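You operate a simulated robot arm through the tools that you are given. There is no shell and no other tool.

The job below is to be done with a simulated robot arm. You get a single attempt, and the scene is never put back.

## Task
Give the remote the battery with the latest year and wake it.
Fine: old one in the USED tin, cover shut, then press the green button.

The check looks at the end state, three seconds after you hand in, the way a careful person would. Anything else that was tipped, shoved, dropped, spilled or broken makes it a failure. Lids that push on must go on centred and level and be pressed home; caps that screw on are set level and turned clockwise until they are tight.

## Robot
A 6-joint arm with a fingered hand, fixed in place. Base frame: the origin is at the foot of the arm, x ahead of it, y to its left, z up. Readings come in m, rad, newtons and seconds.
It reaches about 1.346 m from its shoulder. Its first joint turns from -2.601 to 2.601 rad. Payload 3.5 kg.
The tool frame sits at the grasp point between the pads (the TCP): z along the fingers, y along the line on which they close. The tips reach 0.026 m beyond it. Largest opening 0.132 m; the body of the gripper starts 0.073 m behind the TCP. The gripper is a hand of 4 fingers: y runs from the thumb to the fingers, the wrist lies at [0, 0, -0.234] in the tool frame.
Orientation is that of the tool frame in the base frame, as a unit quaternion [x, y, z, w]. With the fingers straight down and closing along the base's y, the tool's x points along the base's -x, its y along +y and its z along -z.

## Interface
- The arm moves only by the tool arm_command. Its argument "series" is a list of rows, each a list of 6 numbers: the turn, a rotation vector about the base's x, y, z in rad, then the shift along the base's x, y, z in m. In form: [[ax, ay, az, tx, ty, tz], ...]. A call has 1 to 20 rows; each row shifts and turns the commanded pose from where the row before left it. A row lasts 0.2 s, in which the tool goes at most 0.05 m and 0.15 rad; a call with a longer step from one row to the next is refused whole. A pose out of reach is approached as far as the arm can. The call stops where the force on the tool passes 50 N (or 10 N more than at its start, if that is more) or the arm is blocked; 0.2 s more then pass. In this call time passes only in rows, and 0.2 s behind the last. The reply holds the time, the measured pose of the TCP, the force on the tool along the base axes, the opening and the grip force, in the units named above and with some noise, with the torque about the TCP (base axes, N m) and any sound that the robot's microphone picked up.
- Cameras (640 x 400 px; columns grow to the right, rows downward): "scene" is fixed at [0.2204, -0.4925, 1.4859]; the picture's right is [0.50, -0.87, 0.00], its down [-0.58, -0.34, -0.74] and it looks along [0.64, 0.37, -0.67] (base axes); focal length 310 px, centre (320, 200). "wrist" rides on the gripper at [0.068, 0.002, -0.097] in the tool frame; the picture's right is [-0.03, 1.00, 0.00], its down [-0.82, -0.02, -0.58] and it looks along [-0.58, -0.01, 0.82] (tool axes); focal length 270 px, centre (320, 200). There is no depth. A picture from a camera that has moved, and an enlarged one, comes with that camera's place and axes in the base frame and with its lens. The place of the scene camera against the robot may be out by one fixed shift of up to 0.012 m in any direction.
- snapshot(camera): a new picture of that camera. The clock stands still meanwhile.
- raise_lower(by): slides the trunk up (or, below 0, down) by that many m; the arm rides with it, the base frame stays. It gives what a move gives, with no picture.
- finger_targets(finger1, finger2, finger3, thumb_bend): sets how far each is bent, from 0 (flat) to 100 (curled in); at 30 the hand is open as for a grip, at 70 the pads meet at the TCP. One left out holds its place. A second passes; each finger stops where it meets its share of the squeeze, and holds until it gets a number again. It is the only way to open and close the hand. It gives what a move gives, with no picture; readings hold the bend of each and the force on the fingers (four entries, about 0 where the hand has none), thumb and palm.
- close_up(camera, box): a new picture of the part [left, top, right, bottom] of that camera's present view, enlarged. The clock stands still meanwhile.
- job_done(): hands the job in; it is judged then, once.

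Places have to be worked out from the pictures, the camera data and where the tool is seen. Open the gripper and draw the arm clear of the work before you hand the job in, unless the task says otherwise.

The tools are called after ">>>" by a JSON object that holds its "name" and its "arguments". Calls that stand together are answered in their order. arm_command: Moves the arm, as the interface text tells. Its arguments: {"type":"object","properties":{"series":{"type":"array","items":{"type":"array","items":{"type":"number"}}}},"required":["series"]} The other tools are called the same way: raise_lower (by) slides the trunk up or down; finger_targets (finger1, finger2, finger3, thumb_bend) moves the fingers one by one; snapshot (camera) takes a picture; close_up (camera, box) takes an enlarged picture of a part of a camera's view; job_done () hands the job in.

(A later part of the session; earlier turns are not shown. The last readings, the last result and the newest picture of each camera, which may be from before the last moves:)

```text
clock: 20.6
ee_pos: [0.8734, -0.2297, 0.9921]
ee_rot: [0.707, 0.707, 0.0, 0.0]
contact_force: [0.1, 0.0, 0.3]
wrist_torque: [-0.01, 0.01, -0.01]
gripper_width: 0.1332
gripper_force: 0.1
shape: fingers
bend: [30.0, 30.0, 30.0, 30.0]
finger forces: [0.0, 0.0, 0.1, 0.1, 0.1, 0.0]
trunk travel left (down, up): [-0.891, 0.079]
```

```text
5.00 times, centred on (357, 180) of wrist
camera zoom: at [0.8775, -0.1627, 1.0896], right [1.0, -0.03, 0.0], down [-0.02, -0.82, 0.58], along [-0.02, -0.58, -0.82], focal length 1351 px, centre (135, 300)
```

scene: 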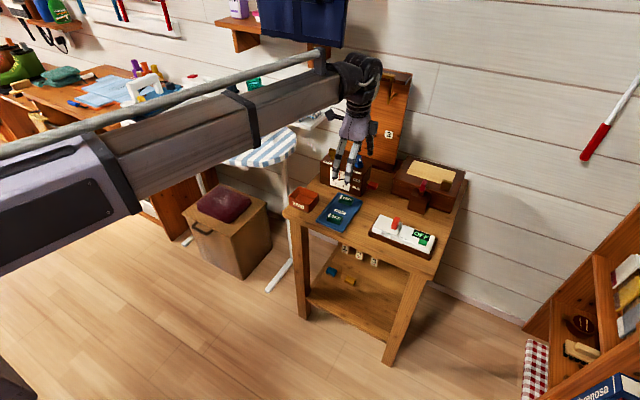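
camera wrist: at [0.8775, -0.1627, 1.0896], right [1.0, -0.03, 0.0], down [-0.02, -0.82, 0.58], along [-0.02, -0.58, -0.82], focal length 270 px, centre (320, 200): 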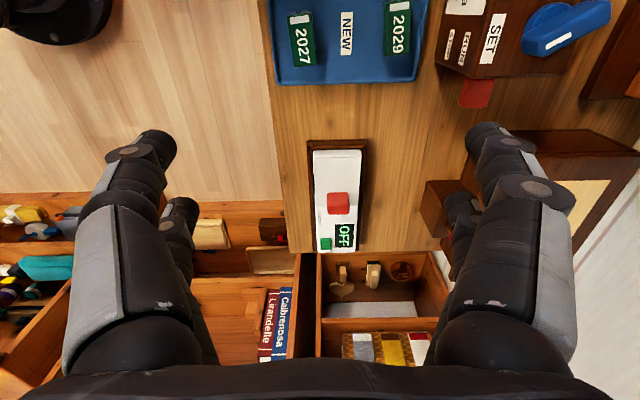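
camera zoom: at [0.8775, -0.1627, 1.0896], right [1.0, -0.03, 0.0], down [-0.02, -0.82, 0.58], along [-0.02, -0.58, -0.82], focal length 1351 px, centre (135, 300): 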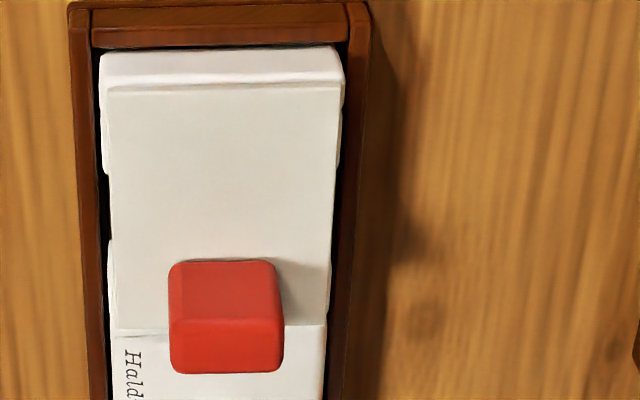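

No hinge or rail is visible; the plate lies on the walls, which have finger notches at ±x. I'll grip the red tab with the near pair (thumb+finger1, offset ~19 mm toward −x), so I go back to yaw 0 with the TCP at about (0.913, −0.378).

>>> {"name": "arm_command", "arguments": {"series": [[0, 0, 0.14, 0.0033, -0.0124, 0], [0, 0, 0.14, 0.0033, -0.0124, 0], [0, 0, 0.14, 0.0033, -0.0124, 0], [0, 0, 0.14, 0.0033, -0.0124, 0], [0, 0, 0.14, 0.0033, -0.0124, 0], [0, 0, 0.14, 0.0033, -0.0124, 0], [0, 0, 0.14, 0.0033, -0.0124, 0], [0, 0, 0.14, 0.0033, -0.0124, 0], [0, 0, 0.14, 0.0033, -0.0124, 0], [0, 0, 0.14, 0.0033, -0.0124, 0], [0, 0, 0.14, 0.0033, -0.0124, 0], [0, 0, 0.03, 0.0033, -0.0124, 0]]}}

>>> {"name": "finger_targets", "arguments": {"finger1": 52, "thumb_bend": 52, "finger2": 20, "finger3": 20}}

>>> {"name": "raise_lower", "arguments": {"by": -0.1}}

>>> {"name": "snapshot", "arguments": {"camera": "wrist"}}

>>> {"name": "snapshot", "arguments": {"camera": "scene"}}

```text
clock: 23.2
ee_pos: [0.9136, -0.3786, 0.9918]
ee_rot: [-0.001, 1.0, 0.0, 0.001]
contact_force: [0.0, -0.1, 0.6]
wrist_torque: [0.0, 0.03, -0.01]
gripper_width: 0.1332
gripper_force: 0.1
shape: fingers
bend: [30.0, 30.0, 30.0, 30.0]
finger forces: [0.0, 0.1, 0.0, 0.0, 0.0, 0.0]
trunk travel left (down, up): [-0.891, 0.079]
```

```text
clock: 24.2
ee_pos: [0.9138, -0.3792, 0.992]
ee_rot: [0.0, 1.0, 0.001, 0.0]
contact_force: [0.1, -0.5, 0.1]
wrist_torque: [0.01, 0.01, -0.01]
gripper_width: 0.0596
gripper_force: 0.0
shape: fingers
bend: [52.0, 20.0, 20.0, 52.0]
finger forces: [0.0, 0.0, 0.0, 0.0, 0.1, 0.0]
trunk travel left (down, up): [-0.891, 0.079]
```

```text
clock: 25.5
ee_pos: [0.9138, -0.3802, 0.8926]
ee_rot: [0.001, 1.0, 0.001, 0.0]
contact_force: [0.1, 0.0, -0.2]
wrist_torque: [-0.02, 0.0, 0.0]
gripper_width: 0.0598
gripper_force: 0.0
shape: fingers
bend: [52.0, 20.0, 20.0, 52.0]
finger forces: [0.1, 0.1, 0.0, 0.0, 0.0, 0.0]
trunk travel left (down, up): [-0.791, 0.179]
```

```text
taken
camera wrist: at [0.8467, -0.3781, 0.9898], right [0.03, 1.0, 0.0], down [0.82, -0.02, 0.58], along [0.58, -0.01, -0.82], focal length 270 px, centre (320, 200)
```

wrist: 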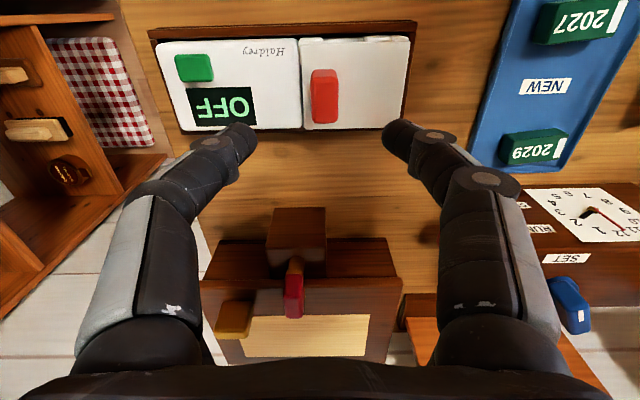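

```text
taken
```

scene: 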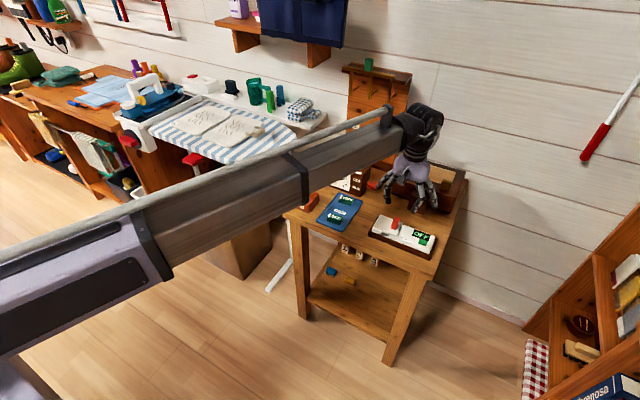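

Tips are at x≈0.895, matching the tab's x; the tab is about 3 mm toward +y of the finger midline. I shift +3 mm in y and descend in two steps so the tips stop ~5 mm above the plate.

>>> {"name": "arm_command", "arguments": {"series": [[0, 0, 0, 0, 0.003, 0]]}}

>>> {"name": "raise_lower", "arguments": {"by": -0.06}}

>>> {"name": "snapshot", "arguments": {"camera": "wrist"}}

>>> {"name": "close_up", "arguments": {"camera": "scene", "box": [360, 170, 456, 250]}}

```text
clock: 25.9
ee_pos: [0.9143, -0.3755, 0.8923]
ee_rot: [0.0, 1.0, -0.001, 0.001]
contact_force: [0.3, 0.7, -0.1]
wrist_torque: [0.0, -0.03, 0.01]
gripper_width: 0.06
gripper_force: 0.0
shape: fingers
bend: [52.0, 20.0, 20.0, 52.0]
finger forces: [0.1, 0.0, 0.0, 0.0, 0.0, 0.0]
trunk travel left (down, up): [-0.791, 0.179]
```

```text
clock: 26.9
ee_pos: [0.9154, -0.3756, 0.8328]
ee_rot: [0.001, 1.0, 0.0, 0.0]
contact_force: [-1.1, -0.5, 0.3]
wrist_torque: [-0.02, 0.0, -0.05]
gripper_width: 0.0598
gripper_force: 0.2
shape: fingers
bend: [52.0, 20.0, 20.0, 52.0]
finger forces: [0.0, 0.0, 0.0, 0.0, 0.1, 0.0]
trunk travel left (down, up): [-0.731, 0.239]
```

```text
taken
camera wrist: at [0.8467, -0.3749, 0.9297], right [0.03, 1.0, 0.0], down [0.82, -0.02, 0.58], along [0.58, -0.01, -0.82], focal length 270 px, centre (320, 200)
```

wrist: 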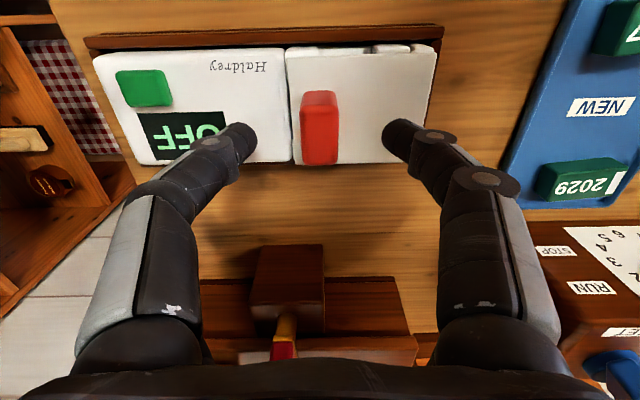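

```text
5.00 times, centred on (408, 210) of scene
camera zoom: at [0.2204, -0.4925, 1.4859], right [0.5, -0.87, 0.0], down [-0.58, -0.34, -0.74], along [0.64, 0.37, -0.67], focal length 1552 px, centre (-120, 150)
```

zoom: 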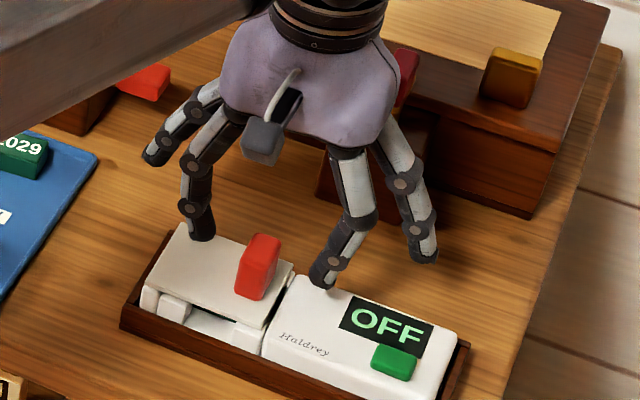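

Alignment looks right (tab midway between thumb and finger1). I lower 22 mm so tips reach z≈0.785 beside the tab, watching force.

>>> {"name": "raise_lower", "arguments": {"by": -0.012}}

>>> {"name": "raise_lower", "arguments": {"by": -0.008}}

>>> {"name": "snapshot", "arguments": {"camera": "wrist"}}

>>> {"name": "close_up", "arguments": {"camera": "scene", "box": [370, 190, 434, 240]}}

```text
clock: 27.5
ee_pos: [0.9136, -0.3757, 0.8214]
ee_rot: [0.0, 1.0, 0.0, 0.0]
contact_force: [-0.8, -0.7, -0.5]
wrist_torque: [0.0, -0.01, -0.01]
gripper_width: 0.0596
gripper_force: 0.2
shape: fingers
bend: [52.0, 20.0, 20.0, 52.0]
finger forces: [0.1, 0.0, 0.1, 0.0, 0.0, 0.0]
trunk travel left (down, up): [-0.719, 0.251]
```

```text
clock: 28.1
ee_pos: [0.9133, -0.3744, 0.8128]
ee_rot: [0.0, 1.0, 0.0, 0.0]
contact_force: [-0.7, 0.0, 0.9]
wrist_torque: [0.03, -0.01, 0.01]
gripper_width: 0.0596
gripper_force: 0.3
shape: fingers
bend: [52.0, 20.0, 20.0, 52.0]
finger forces: [0.6, 0.0, 0.0, 0.0, 0.0, 0.1]
trunk travel left (down, up): [-0.711, 0.259]
```

```text
taken
camera wrist: at [0.8467, -0.3749, 0.9097], right [0.03, 1.0, 0.0], down [0.82, -0.02, 0.58], along [0.58, -0.01, -0.82], focal length 270 px, centre (320, 200)
```

wrist: 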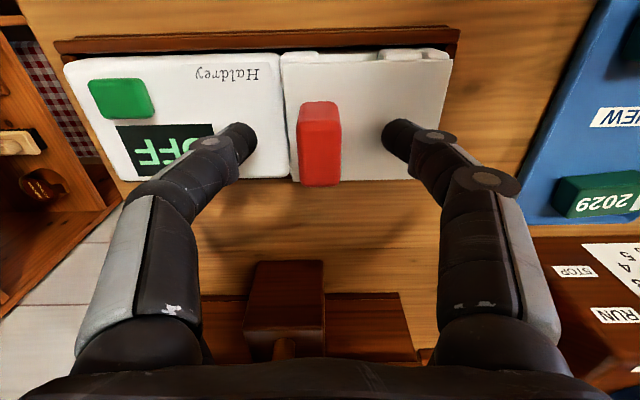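

```text
8.00 times, centred on (402, 215) of scene
camera zoom: at [0.2204, -0.4925, 1.4859], right [0.5, -0.87, 0.0], down [-0.58, -0.34, -0.74], along [0.64, 0.37, -0.67], focal length 2484 px, centre (-336, 80)
```

zoom: 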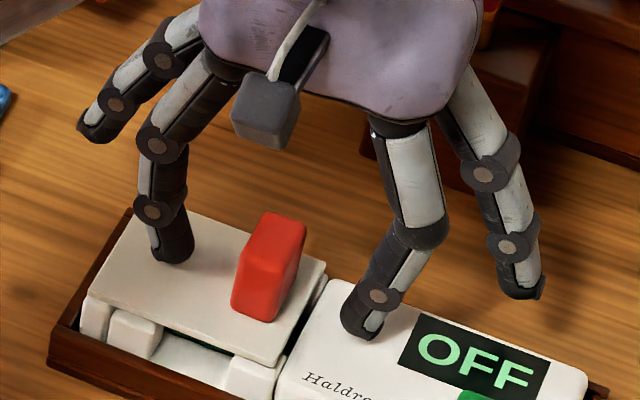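

Finger1 shows a first 0.6 N touch on the plate. I back up 4 mm, then close thumb and finger1 on the tab gently.

>>> {"name": "raise_lower", "arguments": {"by": 0.004}}

>>> {"name": "finger_targets", "arguments": {"finger1": 70, "thumb_bend": 70}}

>>> {"name": "snapshot", "arguments": {"camera": "wrist"}}

>>> {"name": "close_up", "arguments": {"camera": "scene", "box": [370, 190, 434, 240]}}

```text
clock: 28.6
ee_pos: [0.9138, -0.376, 0.8158]
ee_rot: [-0.001, 1.0, 0.0, -0.001]
contact_force: [0.1, -0.4, -0.7]
wrist_torque: [-0.04, -0.01, 0.02]
gripper_width: 0.0594
gripper_force: 0.0
shape: fingers
bend: [52.0, 20.0, 20.0, 52.0]
finger forces: [0.0, 0.0, 0.0, 0.0, 0.0, 0.1]
trunk travel left (down, up): [-0.715, 0.255]
```

```text
clock: 29.6
ee_pos: [0.9139, -0.3754, 0.817]
ee_rot: [0.0, 1.0, 0.001, 0.0]
contact_force: [-0.5, 0.2, -0.8]
wrist_torque: [0.01, -0.04, 0.02]
gripper_width: 0.0151
gripper_force: 3.9
shape: fingers
bend: [65.0, 20.0, 20.0, 68.0]
finger forces: [4.1, 0.1, 0.1, 0.1, 4.1, 0.0]
trunk travel left (down, up): [-0.715, 0.255]
```

```text
taken
camera wrist: at [0.8469, -0.3749, 0.9136], right [0.03, 1.0, 0.0], down [0.82, -0.02, 0.58], along [0.58, -0.01, -0.82], focal length 270 px, centre (320, 200)
```

wrist: 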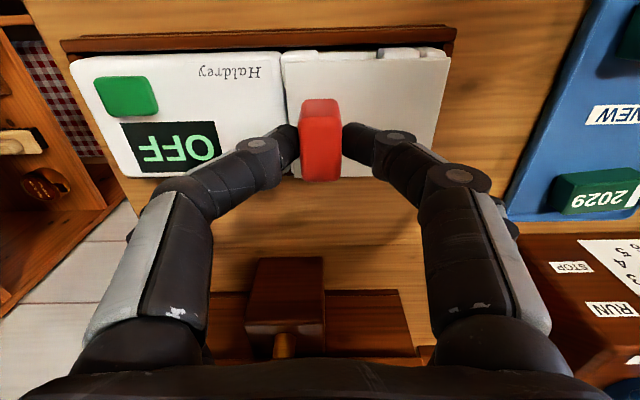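

```text
8.00 times, centred on (402, 215) of scene
camera zoom: at [0.2204, -0.4925, 1.4859], right [0.5, -0.87, 0.0], down [-0.58, -0.34, -0.74], along [0.64, 0.37, -0.67], focal length 2484 px, centre (-336, 80)
```

zoom: 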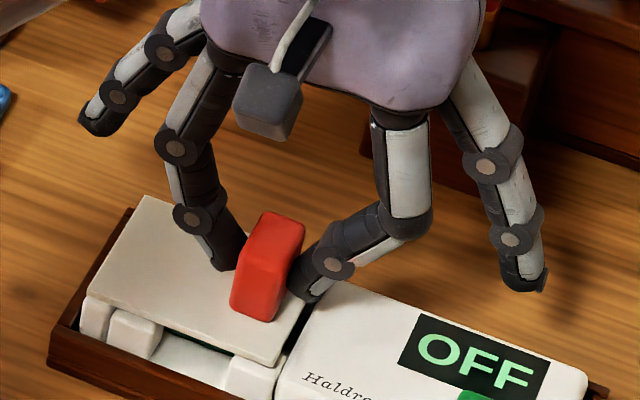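

The tab is gripped (15 mm, ~4 N each). I test a 4 mm lift to learn how the cover is held.

>>> {"name": "raise_lower", "arguments": {"by": 0.004}}

>>> {"name": "close_up", "arguments": {"camera": "scene", "box": [370, 200, 418, 240]}}

>>> {"name": "close_up", "arguments": {"camera": "wrist", "box": [260, 30, 470, 200]}}

```text
clock: 30.2
ee_pos: [0.9146, -0.375, 0.8207]
ee_rot: [0.0, 1.0, 0.0, -0.001]
contact_force: [0.0, -0.7, -2.1]
wrist_torque: [0.03, -0.03, -0.01]
gripper_width: 0.0149
gripper_force: 3.8
shape: fingers
bend: [65.0, 20.0, 20.0, 68.0]
finger forces: [4.1, 0.1, 0.1, 0.0, 4.2, 0.0]
trunk travel left (down, up): [-0.719, 0.251]
```

```text
10.00 times, centred on (394, 220) of scene
camera zoom: at [0.2204, -0.4925, 1.4859], right [0.5, -0.87, 0.0], down [-0.58, -0.34, -0.74], along [0.64, 0.37, -0.67], focal length 3104 px, centre (-420, 0)
```

zoom: 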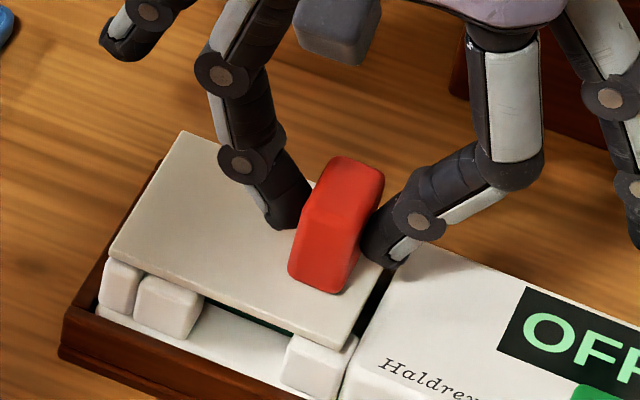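

```text
2.35 times, centred on (365, 115) of wrist
camera zoom: at [0.847, -0.3749, 0.9174], right [0.03, 1.0, 0.0], down [0.82, -0.02, 0.58], along [0.58, -0.01, -0.82], focal length 636 px, centre (214, 400)
```

zoom: 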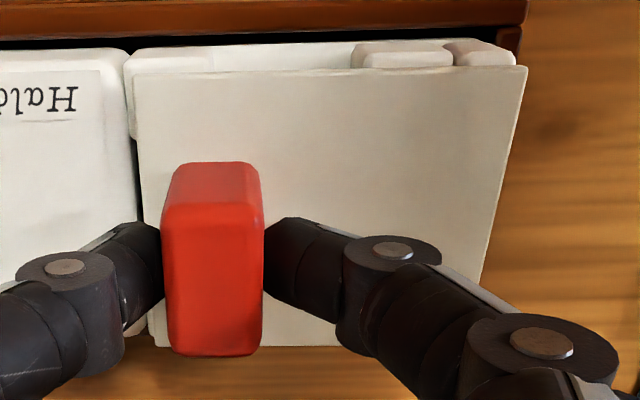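

Force is about −2 N on the tool, the plate does not obviously rise. I'll lift another 4 mm and compare.

>>> {"name": "raise_lower", "arguments": {"by": 0.004}}

>>> {"name": "close_up", "arguments": {"camera": "scene", "box": [370, 200, 418, 240]}}

>>> {"name": "close_up", "arguments": {"camera": "wrist", "box": [260, 30, 470, 200]}}

```text
clock: 30.7
ee_pos: [0.9143, -0.3744, 0.8236]
ee_rot: [0.0, 1.0, 0.0, 0.0]
contact_force: [-0.4, 0.1, -2.7]
wrist_torque: [0.02, -0.03, 0.0]
gripper_width: 0.0149
gripper_force: 3.8
shape: fingers
bend: [65.0, 20.0, 20.0, 67.0]
finger forces: [4.1, 0.0, 0.0, 0.0, 4.2, 0.1]
trunk travel left (down, up): [-0.723, 0.247]
```

```text
10.00 times, centred on (394, 220) of scene
camera zoom: at [0.2204, -0.4925, 1.4859], right [0.5, -0.87, 0.0], down [-0.58, -0.34, -0.74], along [0.64, 0.37, -0.67], focal length 3104 px, centre (-420, 0)
```

zoom: 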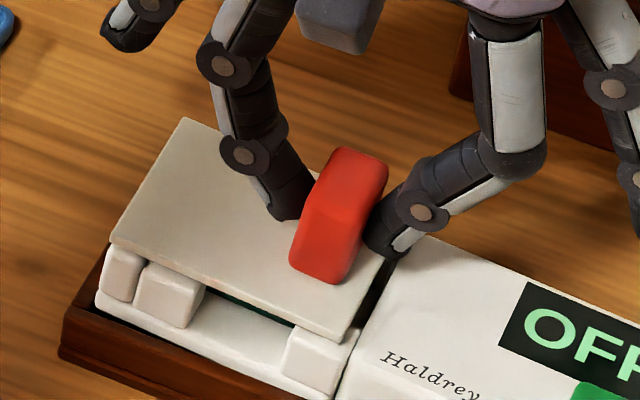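

```text
2.35 times, centred on (365, 115) of wrist
camera zoom: at [0.847, -0.3749, 0.9215], right [0.03, 1.0, 0.0], down [0.82, -0.02, 0.58], along [0.58, -0.01, -0.82], focal length 636 px, centre (214, 400)
```

zoom: 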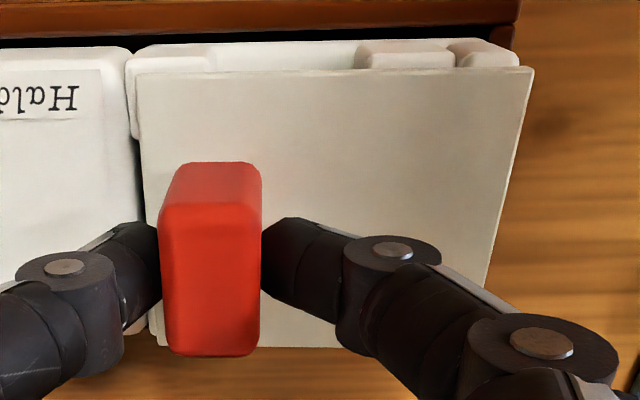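

The plate clearly moves with the tab. I'll lift another 8 mm and see whether it comes up level or turns about an edge.

>>> {"name": "raise_lower", "arguments": {"by": 0.008}}

>>> {"name": "close_up", "arguments": {"camera": "scene", "box": [370, 200, 418, 240]}}

>>> {"name": "close_up", "arguments": {"camera": "wrist", "box": [260, 30, 470, 200]}}

```text
clock: 31.3
ee_pos: [0.9145, -0.376, 0.8317]
ee_rot: [0.001, 1.0, 0.0, 0.0]
contact_force: [-0.2, -0.4, -2.7]
wrist_torque: [0.08, -0.06, 0.02]
gripper_width: 0.0151
gripper_force: 3.9
shape: fingers
bend: [66.0, 20.0, 20.0, 67.0]
finger forces: [4.4, 0.0, 0.0, 0.0, 4.7, 0.0]
trunk travel left (down, up): [-0.731, 0.239]
```

```text
10.00 times, centred on (394, 220) of scene
camera zoom: at [0.2204, -0.4925, 1.4859], right [0.5, -0.87, 0.0], down [-0.58, -0.34, -0.74], along [0.64, 0.37, -0.67], focal length 3104 px, centre (-420, 0)
```

zoom: 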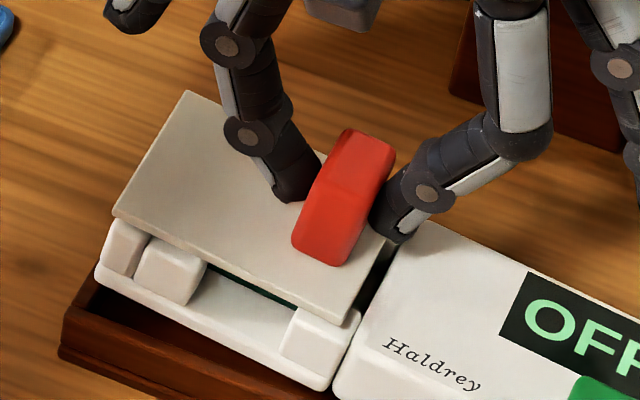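

```text
2.35 times, centred on (365, 115) of wrist
camera zoom: at [0.847, -0.3749, 0.9294], right [0.03, 1.0, 0.0], down [0.82, -0.02, 0.58], along [0.58, -0.01, -0.82], focal length 636 px, centre (214, 400)
```

zoom: 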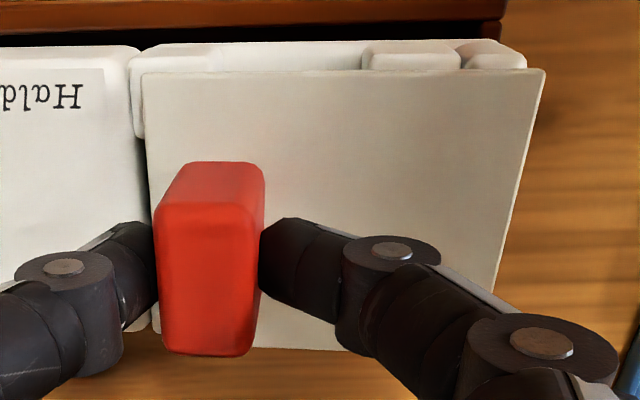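

The entire remote is rising out of its tray with the cover, so the cover does not lift off — it must slide or be latched. I set it back down at once.

>>> {"name": "raise_lower", "arguments": {"by": -0.008}}

>>> {"name": "raise_lower", "arguments": {"by": -0.006}}

>>> {"name": "close_up", "arguments": {"camera": "scene", "box": [370, 200, 450, 250]}}

>>> {"name": "close_up", "arguments": {"camera": "wrist", "box": [40, 20, 480, 210]}}

```text
clock: 31.8
ee_pos: [0.9148, -0.3752, 0.8242]
ee_rot: [0.0, 1.0, 0.0, 0.0]
contact_force: [0.2, -0.7, -2.4]
wrist_torque: [0.0, -0.03, -0.01]
gripper_width: 0.0149
gripper_force: 4.0
shape: fingers
bend: [65.0, 20.0, 20.0, 67.0]
finger forces: [4.0, 0.0, 0.0, 0.0, 4.2, 0.0]
trunk travel left (down, up): [-0.723, 0.247]
```

```text
clock: 32.4
ee_pos: [0.9148, -0.3753, 0.82]
ee_rot: [0.0, 1.0, 0.0, 0.0]
contact_force: [0.6, -0.4, -1.5]
wrist_torque: [-0.01, -0.05, -0.04]
gripper_width: 0.0152
gripper_force: 4.6
shape: fingers
bend: [65.0, 20.0, 20.0, 68.0]
finger forces: [4.0, 0.0, 0.0, 0.0, 4.0, 0.1]
trunk travel left (down, up): [-0.717, 0.253]
```

```text
8.00 times, centred on (410, 225) of scene
camera zoom: at [0.2204, -0.4925, 1.4859], right [0.5, -0.87, 0.0], down [-0.58, -0.34, -0.74], along [0.64, 0.37, -0.67], focal length 2484 px, centre (-400, 0)
```

zoom: 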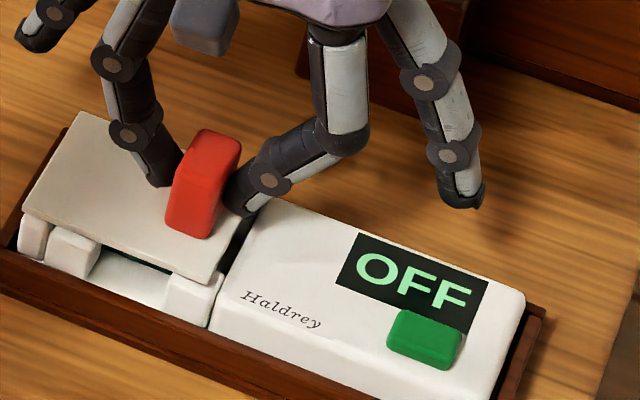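

```text
1.45 times, centred on (260, 115) of wrist
camera zoom: at [0.8469, -0.375, 0.9155], right [0.03, 1.0, 0.0], down [0.82, -0.02, 0.58], along [0.58, -0.01, -0.82], focal length 393 px, centre (407, 324)
```

zoom: 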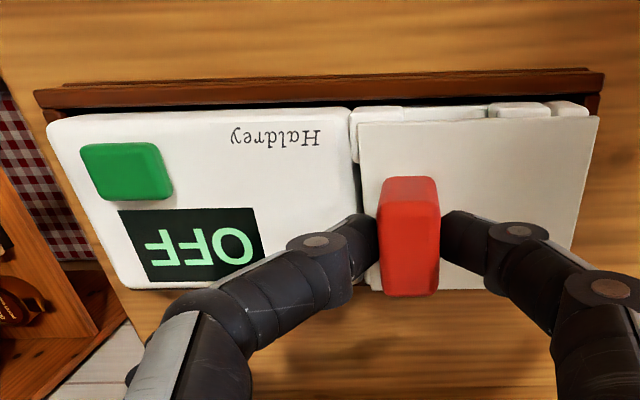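

I finish setting it down by 3 mm, then test a small slide of the cover toward +y (away from the body).

>>> {"name": "raise_lower", "arguments": {"by": -0.003}}

>>> {"name": "arm_command", "arguments": {"series": [[0, 0, 0, 0, 0.002, 0], [0, 0, 0, 0, 0.002, 0]]}}

>>> {"name": "close_up", "arguments": {"camera": "scene", "box": [370, 200, 450, 250]}}

>>> {"name": "close_up", "arguments": {"camera": "wrist", "box": [40, 20, 480, 210]}}

```text
clock: 32.9
ee_pos: [0.9141, -0.3754, 0.8157]
ee_rot: [0.0, 1.0, 0.0, 0.001]
contact_force: [0.0, 0.0, 4.6]
wrist_torque: [-0.03, 0.09, 0.0]
gripper_width: 0.0144
gripper_force: 5.3
shape: fingers
bend: [65.0, 20.0, 20.0, 68.0]
finger forces: [5.0, 0.0, 0.0, 0.0, 5.0, 0.0]
trunk travel left (down, up): [-0.714, 0.256]
```

```text
clock: 33.5
ee_pos: [0.9135, -0.3703, 0.8168]
ee_rot: [0.0, 1.0, 0.0, 0.0]
contact_force: [1.2, -1.1, 3.5]
wrist_torque: [0.0, 0.05, 0.04]
gripper_width: 0.0147
gripper_force: 5.3
shape: fingers
bend: [65.0, 20.0, 20.0, 68.0]
finger forces: [5.0, 0.0, 0.1, 0.0, 5.3, 0.1]
trunk travel left (down, up): [-0.714, 0.256]
```

```text
8.00 times, centred on (410, 225) of scene
camera zoom: at [0.2204, -0.4925, 1.4859], right [0.5, -0.87, 0.0], down [-0.58, -0.34, -0.74], along [0.64, 0.37, -0.67], focal length 2484 px, centre (-400, 0)
```

zoom: 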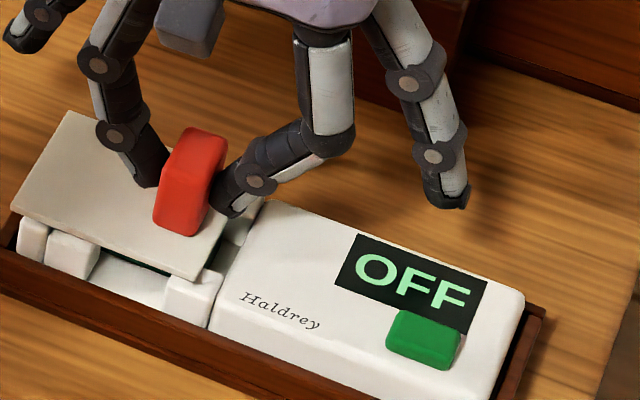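

```text
1.45 times, centred on (260, 115) of wrist
camera zoom: at [0.8466, -0.3703, 0.9129], right [0.03, 1.0, 0.0], down [0.82, -0.02, 0.58], along [0.58, -0.01, -0.82], focal length 393 px, centre (407, 324)
```

zoom: 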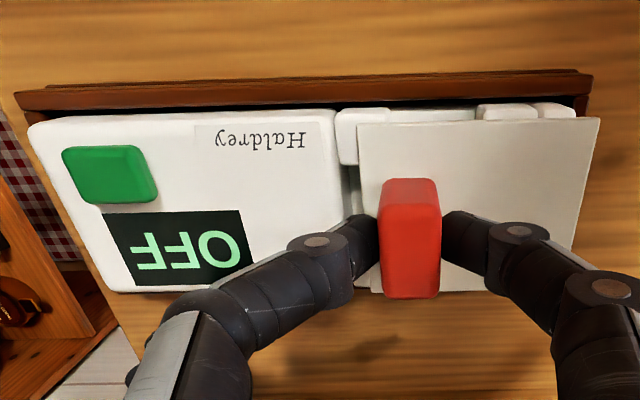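

The cover slides in +y with only ~1 N — it's a sliding cover. I ease the downforce by 1 mm and continue sliding.

>>> {"name": "raise_lower", "arguments": {"by": 0.001}}

>>> {"name": "arm_command", "arguments": {"series": [[0, 0, 0, 0, 0.004, 0], [0, 0, 0, 0, 0.004, 0], [0, 0, 0, 0, 0.004, 0], [0, 0, 0, 0, 0.004, 0], [0, 0, 0, 0, 0.004, 0]]}}

>>> {"name": "close_up", "arguments": {"camera": "scene", "box": [360, 190, 450, 250]}}

>>> {"name": "close_up", "arguments": {"camera": "wrist", "box": [40, 20, 480, 210]}}

```text
clock: 34.0
ee_pos: [0.9151, -0.3705, 0.8162]
ee_rot: [0.001, 1.0, 0.001, 0.0]
contact_force: [0.7, 1.1, 0.0]
wrist_torque: [-0.01, 0.01, -0.02]
gripper_width: 0.0147
gripper_force: 4.3
shape: fingers
bend: [65.0, 20.0, 20.0, 68.0]
finger forces: [4.7, 0.0, 0.0, 0.0, 4.7, 0.0]
trunk travel left (down, up): [-0.715, 0.255]
```

```text
clock: 35.2
ee_pos: [0.9146, -0.3521, 0.8165]
ee_rot: [0.0, 1.0, 0.0, -0.001]
contact_force: [-0.5, -0.3, -0.3]
wrist_torque: [-0.01, 0.02, -0.02]
gripper_width: 0.0148
gripper_force: 4.9
shape: fingers
bend: [65.0, 20.0, 20.0, 68.0]
finger forces: [4.4, 0.0, 0.0, 0.0, 4.6, 0.1]
trunk travel left (down, up): [-0.715, 0.255]
```

```text
6.67 times, centred on (405, 220) of scene
camera zoom: at [0.2204, -0.4925, 1.4859], right [0.5, -0.87, 0.0], down [-0.58, -0.34, -0.74], along [0.64, 0.37, -0.67], focal length 2070 px, centre (-247, 67)
```

zoom: 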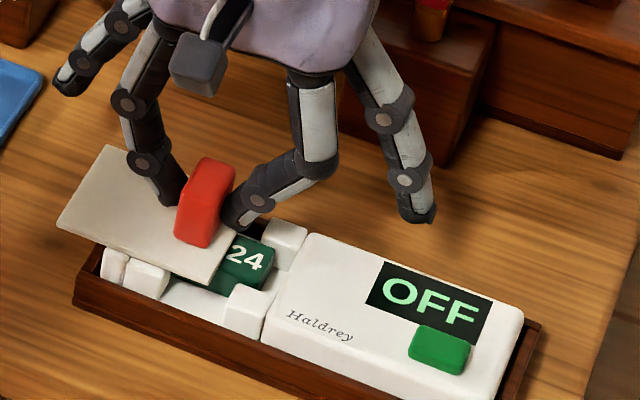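

```text
1.45 times, centred on (260, 115) of wrist
camera zoom: at [0.8468, -0.3508, 0.9136], right [0.03, 1.0, 0.0], down [0.82, -0.02, 0.58], along [0.58, -0.01, -0.82], focal length 393 px, centre (407, 324)
```

zoom: 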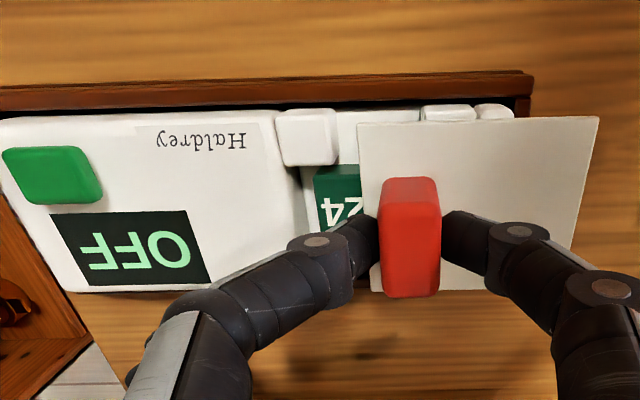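

The old battery reads "..24" and the cover is coming off the bay. I continue sliding +y in small rows, watching the force for an end stop.

>>> {"name": "arm_command", "arguments": {"series": [[0, 0, 0, 0, 0.004, 0], [0, 0, 0, 0, 0.004, 0], [0, 0, 0, 0, 0.004, 0], [0, 0, 0, 0, 0.004, 0], [0, 0, 0, 0, 0.004, 0]]}}

>>> {"name": "close_up", "arguments": {"camera": "scene", "box": [350, 190, 446, 250]}}

>>> {"name": "snapshot", "arguments": {"camera": "wrist"}}

```text
clock: 36.4
ee_pos: [0.9137, -0.331, 0.8167]
ee_rot: [-0.001, 1.0, 0.0, 0.0]
contact_force: [0.1, 0.0, 0.4]
wrist_torque: [0.02, -0.01, -0.01]
gripper_width: 0.0147
gripper_force: 4.5
shape: fingers
bend: [65.0, 20.0, 20.0, 68.0]
finger forces: [4.5, 0.0, 0.1, 0.0, 4.6, 0.0]
trunk travel left (down, up): [-0.715, 0.255]
```

```text
6.67 times, centred on (398, 220) of scene
camera zoom: at [0.2204, -0.4925, 1.4859], right [0.5, -0.87, 0.0], down [-0.58, -0.34, -0.74], along [0.64, 0.37, -0.67], focal length 2070 px, centre (-200, 67)
```

zoom: 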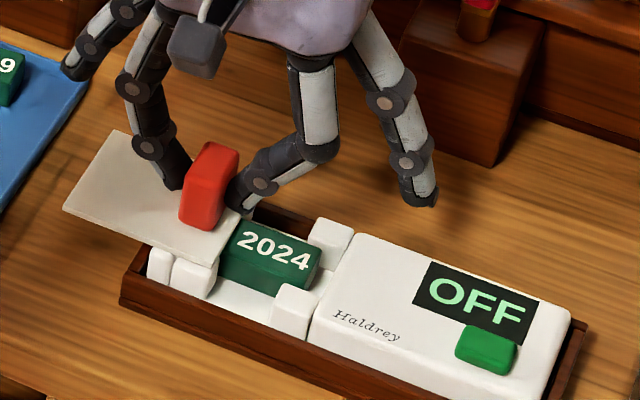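

```text
taken
camera wrist: at [0.8469, -0.3303, 0.9137], right [0.03, 1.0, 0.0], down [0.82, -0.02, 0.58], along [0.58, -0.01, -0.82], focal length 270 px, centre (320, 200)
```

wrist: 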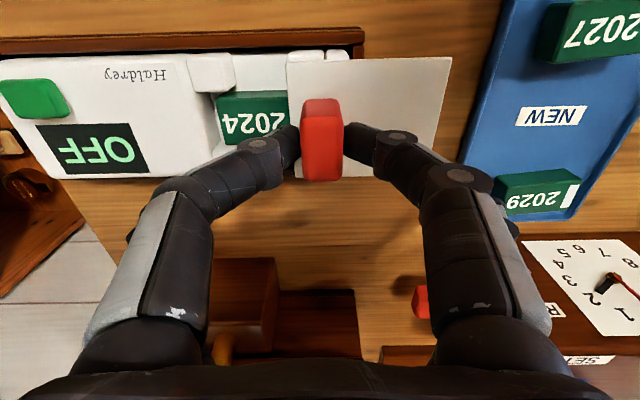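

The old 2024 battery is nearly uncovered, oriented like those on the tray. I slide another 20 mm.

>>> {"name": "arm_command", "arguments": {"series": [[0, 0, 0, 0, 0.004, 0], [0, 0, 0, 0, 0.004, 0], [0, 0, 0, 0, 0.004, 0], [0, 0, 0, 0, 0.004, 0]]}}

>>> {"name": "close_up", "arguments": {"camera": "scene", "box": [350, 190, 446, 250]}}

>>> {"name": "snapshot", "arguments": {"camera": "wrist"}}

```text
clock: 37.4
ee_pos: [0.9142, -0.3165, 0.8168]
ee_rot: [0.0, 1.0, 0.0, 0.0]
contact_force: [0.0, -1.2, 0.5]
wrist_torque: [-0.05, -0.01, 0.03]
gripper_width: 0.0148
gripper_force: 4.2
shape: fingers
bend: [65.0, 20.0, 20.0, 68.0]
finger forces: [3.5, 0.0, 0.0, 0.1, 5.3, 0.0]
trunk travel left (down, up): [-0.715, 0.255]
```

```text
6.67 times, centred on (398, 220) of scene
camera zoom: at [0.2204, -0.4925, 1.4859], right [0.5, -0.87, 0.0], down [-0.58, -0.34, -0.74], along [0.64, 0.37, -0.67], focal length 2070 px, centre (-200, 67)
```

zoom: 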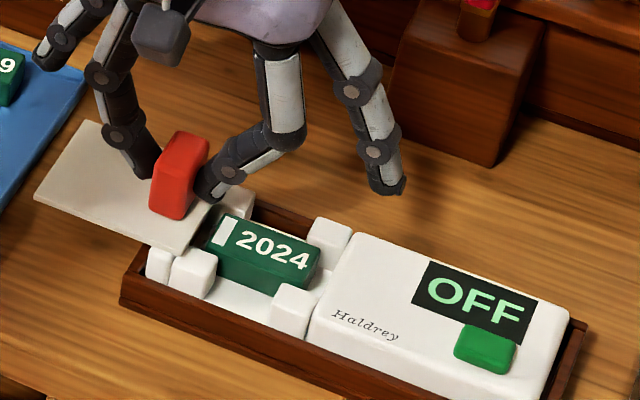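

```text
taken
camera wrist: at [0.8466, -0.315, 0.9136], right [0.03, 1.0, 0.0], down [0.82, -0.02, 0.58], along [0.58, -0.02, -0.82], focal length 270 px, centre (320, 200)
```

wrist: 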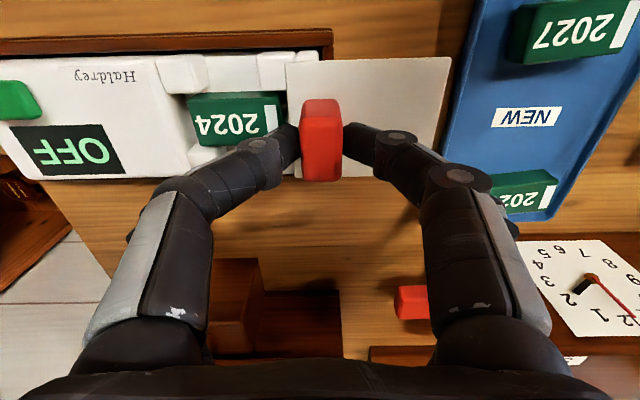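

Fingers show uneven load (3.5/5.3 N), suggesting an end stop. I probe 3 mm more to confirm.

>>> {"name": "arm_command", "arguments": {"series": [[0, 0, 0, 0, 0.0015, 0], [0, 0, 0, 0, 0.0015, 0]]}}

>>> {"name": "close_up", "arguments": {"camera": "scene", "box": [360, 205, 408, 240]}}

>>> {"name": "close_up", "arguments": {"camera": "wrist", "box": [150, 40, 470, 200]}}

```text
clock: 38.0
ee_pos: [0.9151, -0.313, 0.8163]
ee_rot: [0.0, 1.0, 0.0, 0.0]
contact_force: [0.0, -3.0, 0.1]
wrist_torque: [-0.13, -0.01, 0.09]
gripper_width: 0.0149
gripper_force: 4.7
shape: fingers
bend: [66.0, 20.0, 20.0, 68.0]
finger forces: [3.1, 0.0, 0.1, 0.0, 6.4, 0.0]
trunk travel left (down, up): [-0.715, 0.255]
```

```text
11.43 times, centred on (384, 222) of scene
camera zoom: at [0.2204, -0.4925, 1.4859], right [0.5, -0.87, 0.0], down [-0.58, -0.34, -0.74], along [0.64, 0.37, -0.67], focal length 3548 px, centre (-411, -57)
```

zoom: 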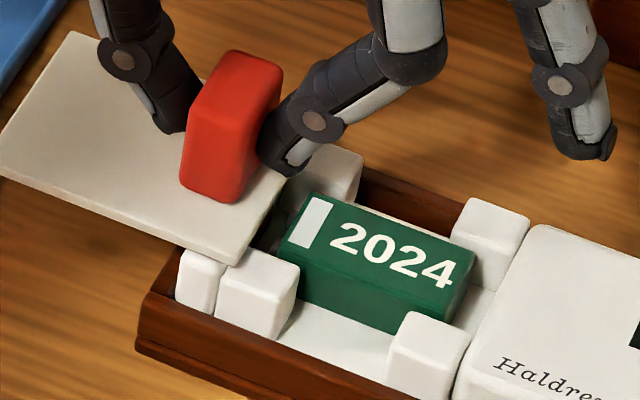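

```text
2.00 times, centred on (310, 120) of wrist
camera zoom: at [0.8465, -0.312, 0.9136], right [0.03, 1.0, 0.0], down [0.82, -0.02, 0.58], along [0.58, -0.02, -0.82], focal length 541 px, centre (340, 360)
```

zoom: 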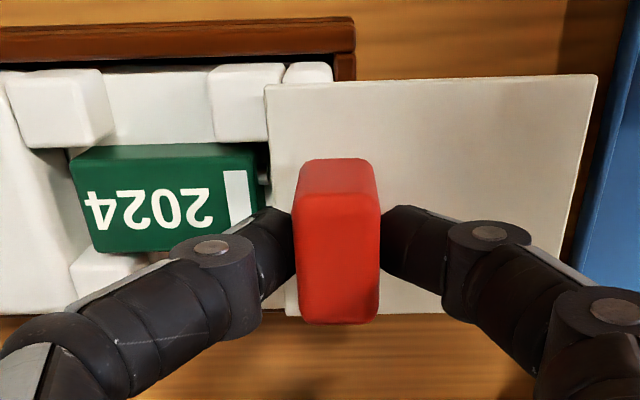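

End stop confirmed (−3 N); the battery is fully exposed. I back off 2 mm, release the tab and check that the cover stays put.

>>> {"name": "arm_command", "arguments": {"series": [[0, 0, 0, 0, -0.002, 0]]}}

>>> {"name": "finger_targets", "arguments": {"finger1": 58, "thumb_bend": 58}}

>>> {"name": "close_up", "arguments": {"camera": "scene", "box": [350, 190, 430, 240]}}

```text
clock: 38.4
ee_pos: [0.9129, -0.3122, 0.8167]
ee_rot: [0.0, 1.0, 0.0, 0.0]
contact_force: [0.6, -0.5, 0.1]
wrist_torque: [-0.02, 0.01, 0.01]
gripper_width: 0.0146
gripper_force: 4.3
shape: fingers
bend: [65.0, 20.0, 20.0, 68.0]
finger forces: [4.2, 0.0, 0.0, 0.0, 4.7, 0.0]
trunk travel left (down, up): [-0.715, 0.255]
```

```text
clock: 39.4
ee_pos: [0.9144, -0.3136, 0.8158]
ee_rot: [-0.001, 1.0, 0.001, 0.001]
contact_force: [-0.6, 0.5, -0.5]
wrist_torque: [0.01, -0.02, -0.03]
gripper_width: 0.0421
gripper_force: 0.0
shape: fingers
bend: [57.0, 20.0, 20.0, 57.0]
finger forces: [0.0, 0.0, 0.0, 0.0, 0.0, 0.1]
trunk travel left (down, up): [-0.715, 0.255]
```

```text
8.00 times, centred on (390, 215) of scene
camera zoom: at [0.2204, -0.4925, 1.4859], right [0.5, -0.87, 0.0], down [-0.58, -0.34, -0.74], along [0.64, 0.37, -0.67], focal length 2484 px, centre (-240, 80)
```

zoom: 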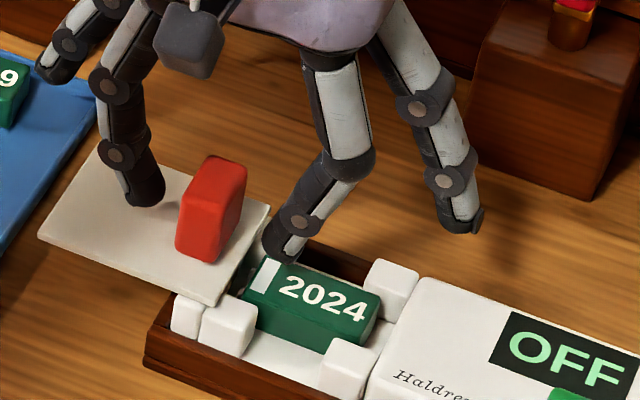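

The cover stays on its rails by itself. I raise 0.1 m, then yaw −90° above the bay so the fingers close along x across the battery.

>>> {"name": "raise_lower", "arguments": {"by": 0.1}}

>>> {"name": "arm_command", "arguments": {"series": [[0, 0, -0.14, -0.0017, -0.0055, 0], [0, 0, -0.14, -0.0017, -0.0055, 0], [0, 0, -0.14, -0.0017, -0.0055, 0], [0, 0, -0.14, -0.0017, -0.0055, 0], [0, 0, -0.14, -0.0017, -0.0055, 0], [0, 0, -0.14, -0.0017, -0.0055, 0], [0, 0, -0.14, -0.0017, -0.0055, 0], [0, 0, -0.14, -0.0017, -0.0055, 0], [0, 0, -0.14, -0.0017, -0.0055, 0], [0, 0, -0.14, -0.0017, -0.0055, 0], [0, 0, -0.14, -0.0017, -0.0055, 0], [0, 0, -0.03, -0.0017, -0.0055, 0]]}}

>>> {"name": "finger_targets", "arguments": {"finger1": 48, "thumb_bend": 48, "finger2": 15, "finger3": 15}}

>>> {"name": "snapshot", "arguments": {"camera": "wrist"}}

>>> {"name": "close_up", "arguments": {"camera": "wrist", "box": [260, 20, 420, 140]}}

>>> {"name": "close_up", "arguments": {"camera": "scene", "box": [330, 140, 450, 250]}}

```text
clock: 40.7
ee_pos: [0.9135, -0.3136, 0.9162]
ee_rot: [-0.001, 1.0, -0.001, 0.0]
contact_force: [-0.3, 0.1, 0.3]
wrist_torque: [-0.02, 0.0, -0.01]
gripper_width: 0.0419
gripper_force: 0.1
shape: fingers
bend: [57.0, 20.0, 20.0, 57.0]
finger forces: [0.1, 0.1, 0.1, 0.0, 0.1, 0.0]
trunk travel left (down, up): [-0.815, 0.155]
```

```text
clock: 43.3
ee_pos: [0.8941, -0.3808, 0.9155]
ee_rot: [0.706, 0.708, 0.0, 0.0]
contact_force: [0.1, 0.3, 0.2]
wrist_torque: [-0.03, 0.02, -0.01]
gripper_width: 0.0418
gripper_force: 0.1
shape: fingers
bend: [57.0, 20.0, 20.0, 57.0]
finger forces: [0.1, 0.0, 0.0, 0.0, 0.1, 0.0]
trunk travel left (down, up): [-0.815, 0.155]
```

```text
clock: 44.3
ee_pos: [0.8935, -0.3794, 0.9165]
ee_rot: [0.707, 0.707, 0.0, 0.0]
contact_force: [-0.3, 0.6, 0.3]
wrist_torque: [0.01, 0.02, 0.02]
gripper_width: 0.0719
gripper_force: 0.1
shape: fingers
bend: [48.0, 15.0, 15.0, 48.0]
finger forces: [0.1, 0.0, 0.1, 0.0, 0.0, 0.1]
trunk travel left (down, up): [-0.815, 0.155]
```

```text
taken
camera wrist: at [0.8964, -0.3129, 1.0137], right [1.0, -0.02, 0.0], down [-0.02, -0.82, 0.58], along [-0.01, -0.58, -0.82], focal length 270 px, centre (320, 200)
```

wrist: 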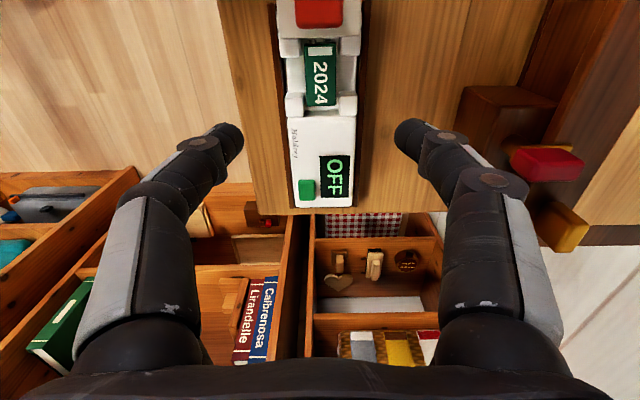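

```text
3.33 times, centred on (340, 80) of wrist
camera zoom: at [0.8964, -0.3129, 1.0137], right [1.0, -0.02, 0.0], down [-0.02, -0.82, 0.58], along [-0.01, -0.58, -0.82], focal length 901 px, centre (253, 600)
```

zoom: 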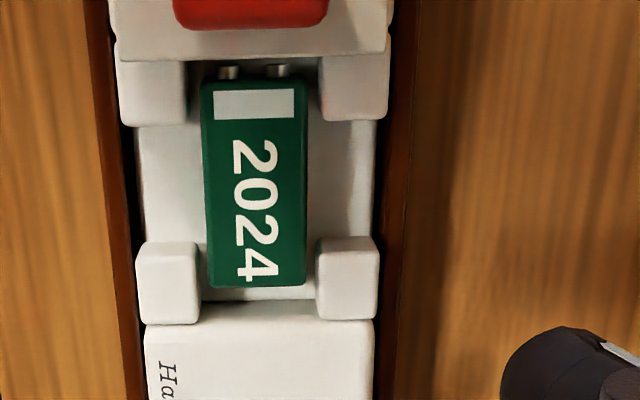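

```text
3.64 times, centred on (390, 195) of scene
camera zoom: at [0.2204, -0.4925, 1.4859], right [0.5, -0.87, 0.0], down [-0.58, -0.34, -0.74], along [0.64, 0.37, -0.67], focal length 1129 px, centre (66, 218)
```

zoom: 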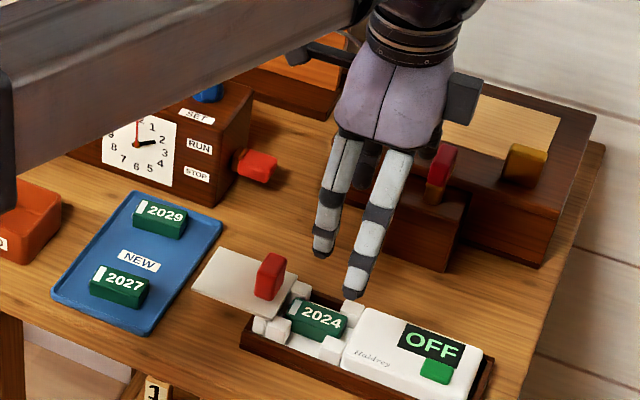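

The view gives the old battery centre at about (0.897, −0.359), 25 × 46 mm, with finger notches centred at y≈−0.360. I align thumb/finger1 with the notches, pre-close to ~42 mm and descend to just above.

>>> {"name": "finger_targets", "arguments": {"finger1": 57, "thumb_bend": 57}}

>>> {"name": "arm_command", "arguments": {"series": [[0, 0, 0, 0.003, 0.001, 0]]}}

>>> {"name": "raise_lower", "arguments": {"by": -0.105}}

>>> {"name": "close_up", "arguments": {"camera": "wrist", "box": [200, 20, 440, 200]}}

>>> {"name": "close_up", "arguments": {"camera": "scene", "box": [360, 190, 432, 245]}}

```text
clock: 45.3
ee_pos: [0.8929, -0.38, 0.9164]
ee_rot: [0.706, 0.708, 0.0, 0.0]
contact_force: [0.1, -0.3, 0.6]
wrist_torque: [0.01, 0.0, -0.05]
gripper_width: 0.0461
gripper_force: 0.0
shape: fingers
bend: [56.0, 15.0, 15.0, 56.0]
finger forces: [0.0, 0.0, 0.1, 0.1, 0.1, 0.0]
trunk travel left (down, up): [-0.815, 0.155]
```

```text
clock: 45.7
ee_pos: [0.8972, -0.3804, 0.9166]
ee_rot: [0.707, 0.708, 0.0, -0.001]
contact_force: [0.3, 0.6, 0.8]
wrist_torque: [-0.04, -0.01, -0.01]
gripper_width: 0.0461
gripper_force: 0.1
shape: fingers
bend: [56.0, 15.0, 15.0, 56.0]
finger forces: [0.0, 0.0, 0.1, 0.0, 0.0, 0.0]
trunk travel left (down, up): [-0.815, 0.155]
```

```text
clock: 47.1
ee_pos: [0.8973, -0.3802, 0.8116]
ee_rot: [0.707, 0.708, 0.0, 0.0]
contact_force: [0.3, 0.0, 0.3]
wrist_torque: [0.0, 0.05, -0.01]
gripper_width: 0.0464
gripper_force: 0.1
shape: fingers
bend: [56.0, 15.0, 15.0, 56.0]
finger forces: [0.1, 0.0, 0.0, 0.0, 0.1, 0.0]
trunk travel left (down, up): [-0.71, 0.26]
```

```text
2.22 times, centred on (320, 110) of wrist
camera zoom: at [0.8992, -0.3118, 0.9087], right [1.0, -0.02, 0.0], down [-0.02, -0.82, 0.58], along [-0.01, -0.58, -0.82], focal length 601 px, centre (320, 400)
```

zoom: 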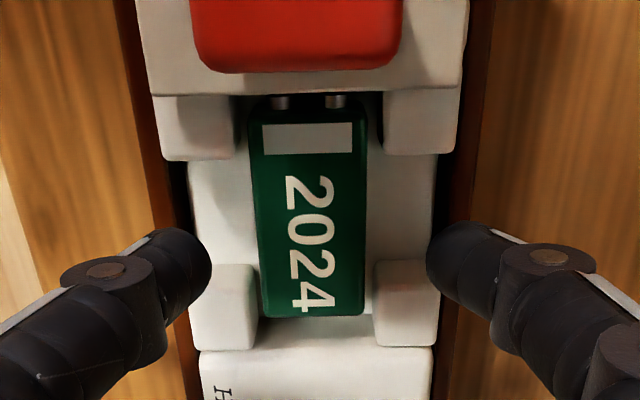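

```text
7.27 times, centred on (396, 218) of scene
camera zoom: at [0.2204, -0.4925, 1.4859], right [0.5, -0.87, 0.0], down [-0.58, -0.34, -0.74], along [0.64, 0.37, -0.67], focal length 2258 px, centre (-233, 73)
```

zoom: 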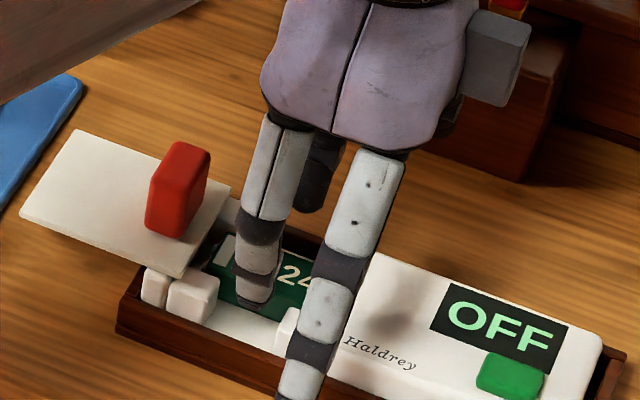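

Fingertips line up with the notches (y≈−0.361) and straddle the battery. I lower in two steps to tips z≈0.760.

>>> {"name": "raise_lower", "arguments": {"by": -0.014}}

>>> {"name": "raise_lower", "arguments": {"by": -0.008}}

>>> {"name": "close_up", "arguments": {"camera": "wrist", "box": [200, 20, 440, 200]}}

>>> {"name": "close_up", "arguments": {"camera": "scene", "box": [360, 190, 432, 245]}}

```text
clock: 47.7
ee_pos: [0.8964, -0.379, 0.797]
ee_rot: [0.707, 0.707, -0.001, 0.0]
contact_force: [0.2, 0.5, -0.7]
wrist_torque: [0.01, -0.02, 0.02]
gripper_width: 0.0466
gripper_force: 0.0
shape: fingers
bend: [56.0, 15.0, 15.0, 56.0]
finger forces: [0.1, 0.1, 0.0, 0.0, 0.0, 0.0]
trunk travel left (down, up): [-0.696, 0.274]
```

```text
clock: 48.3
ee_pos: [0.895, -0.3787, 0.7912]
ee_rot: [0.707, 0.707, 0.001, 0.002]
contact_force: [2.5, -1.9, 20.6]
wrist_torque: [0.31, -0.74, -0.08]
gripper_width: 0.0471
gripper_force: 10.2
shape: fingers
bend: [60.0, 15.0, 15.0, 56.0]
finger forces: [20.2, 0.0, 0.0, 0.0, 0.0, 0.0]
trunk travel left (down, up): [-0.688, 0.282]
```

```text
2.22 times, centred on (320, 110) of wrist
camera zoom: at [0.8984, -0.3116, 0.8886], right [1.0, -0.02, 0.0], down [-0.02, -0.82, 0.58], along [-0.01, -0.58, -0.82], focal length 601 px, centre (320, 400)
```

zoom: 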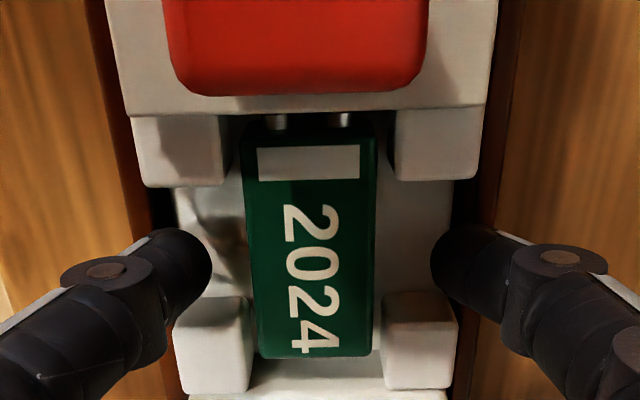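

```text
7.27 times, centred on (396, 218) of scene
camera zoom: at [0.2204, -0.4925, 1.4859], right [0.5, -0.87, 0.0], down [-0.58, -0.34, -0.74], along [0.64, 0.37, -0.67], focal length 2258 px, centre (-233, 73)
```

zoom: 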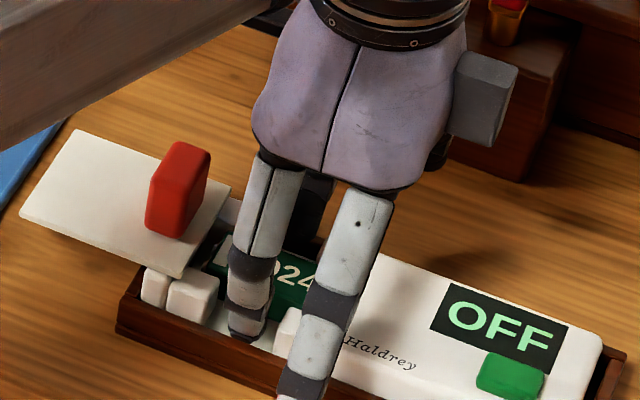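

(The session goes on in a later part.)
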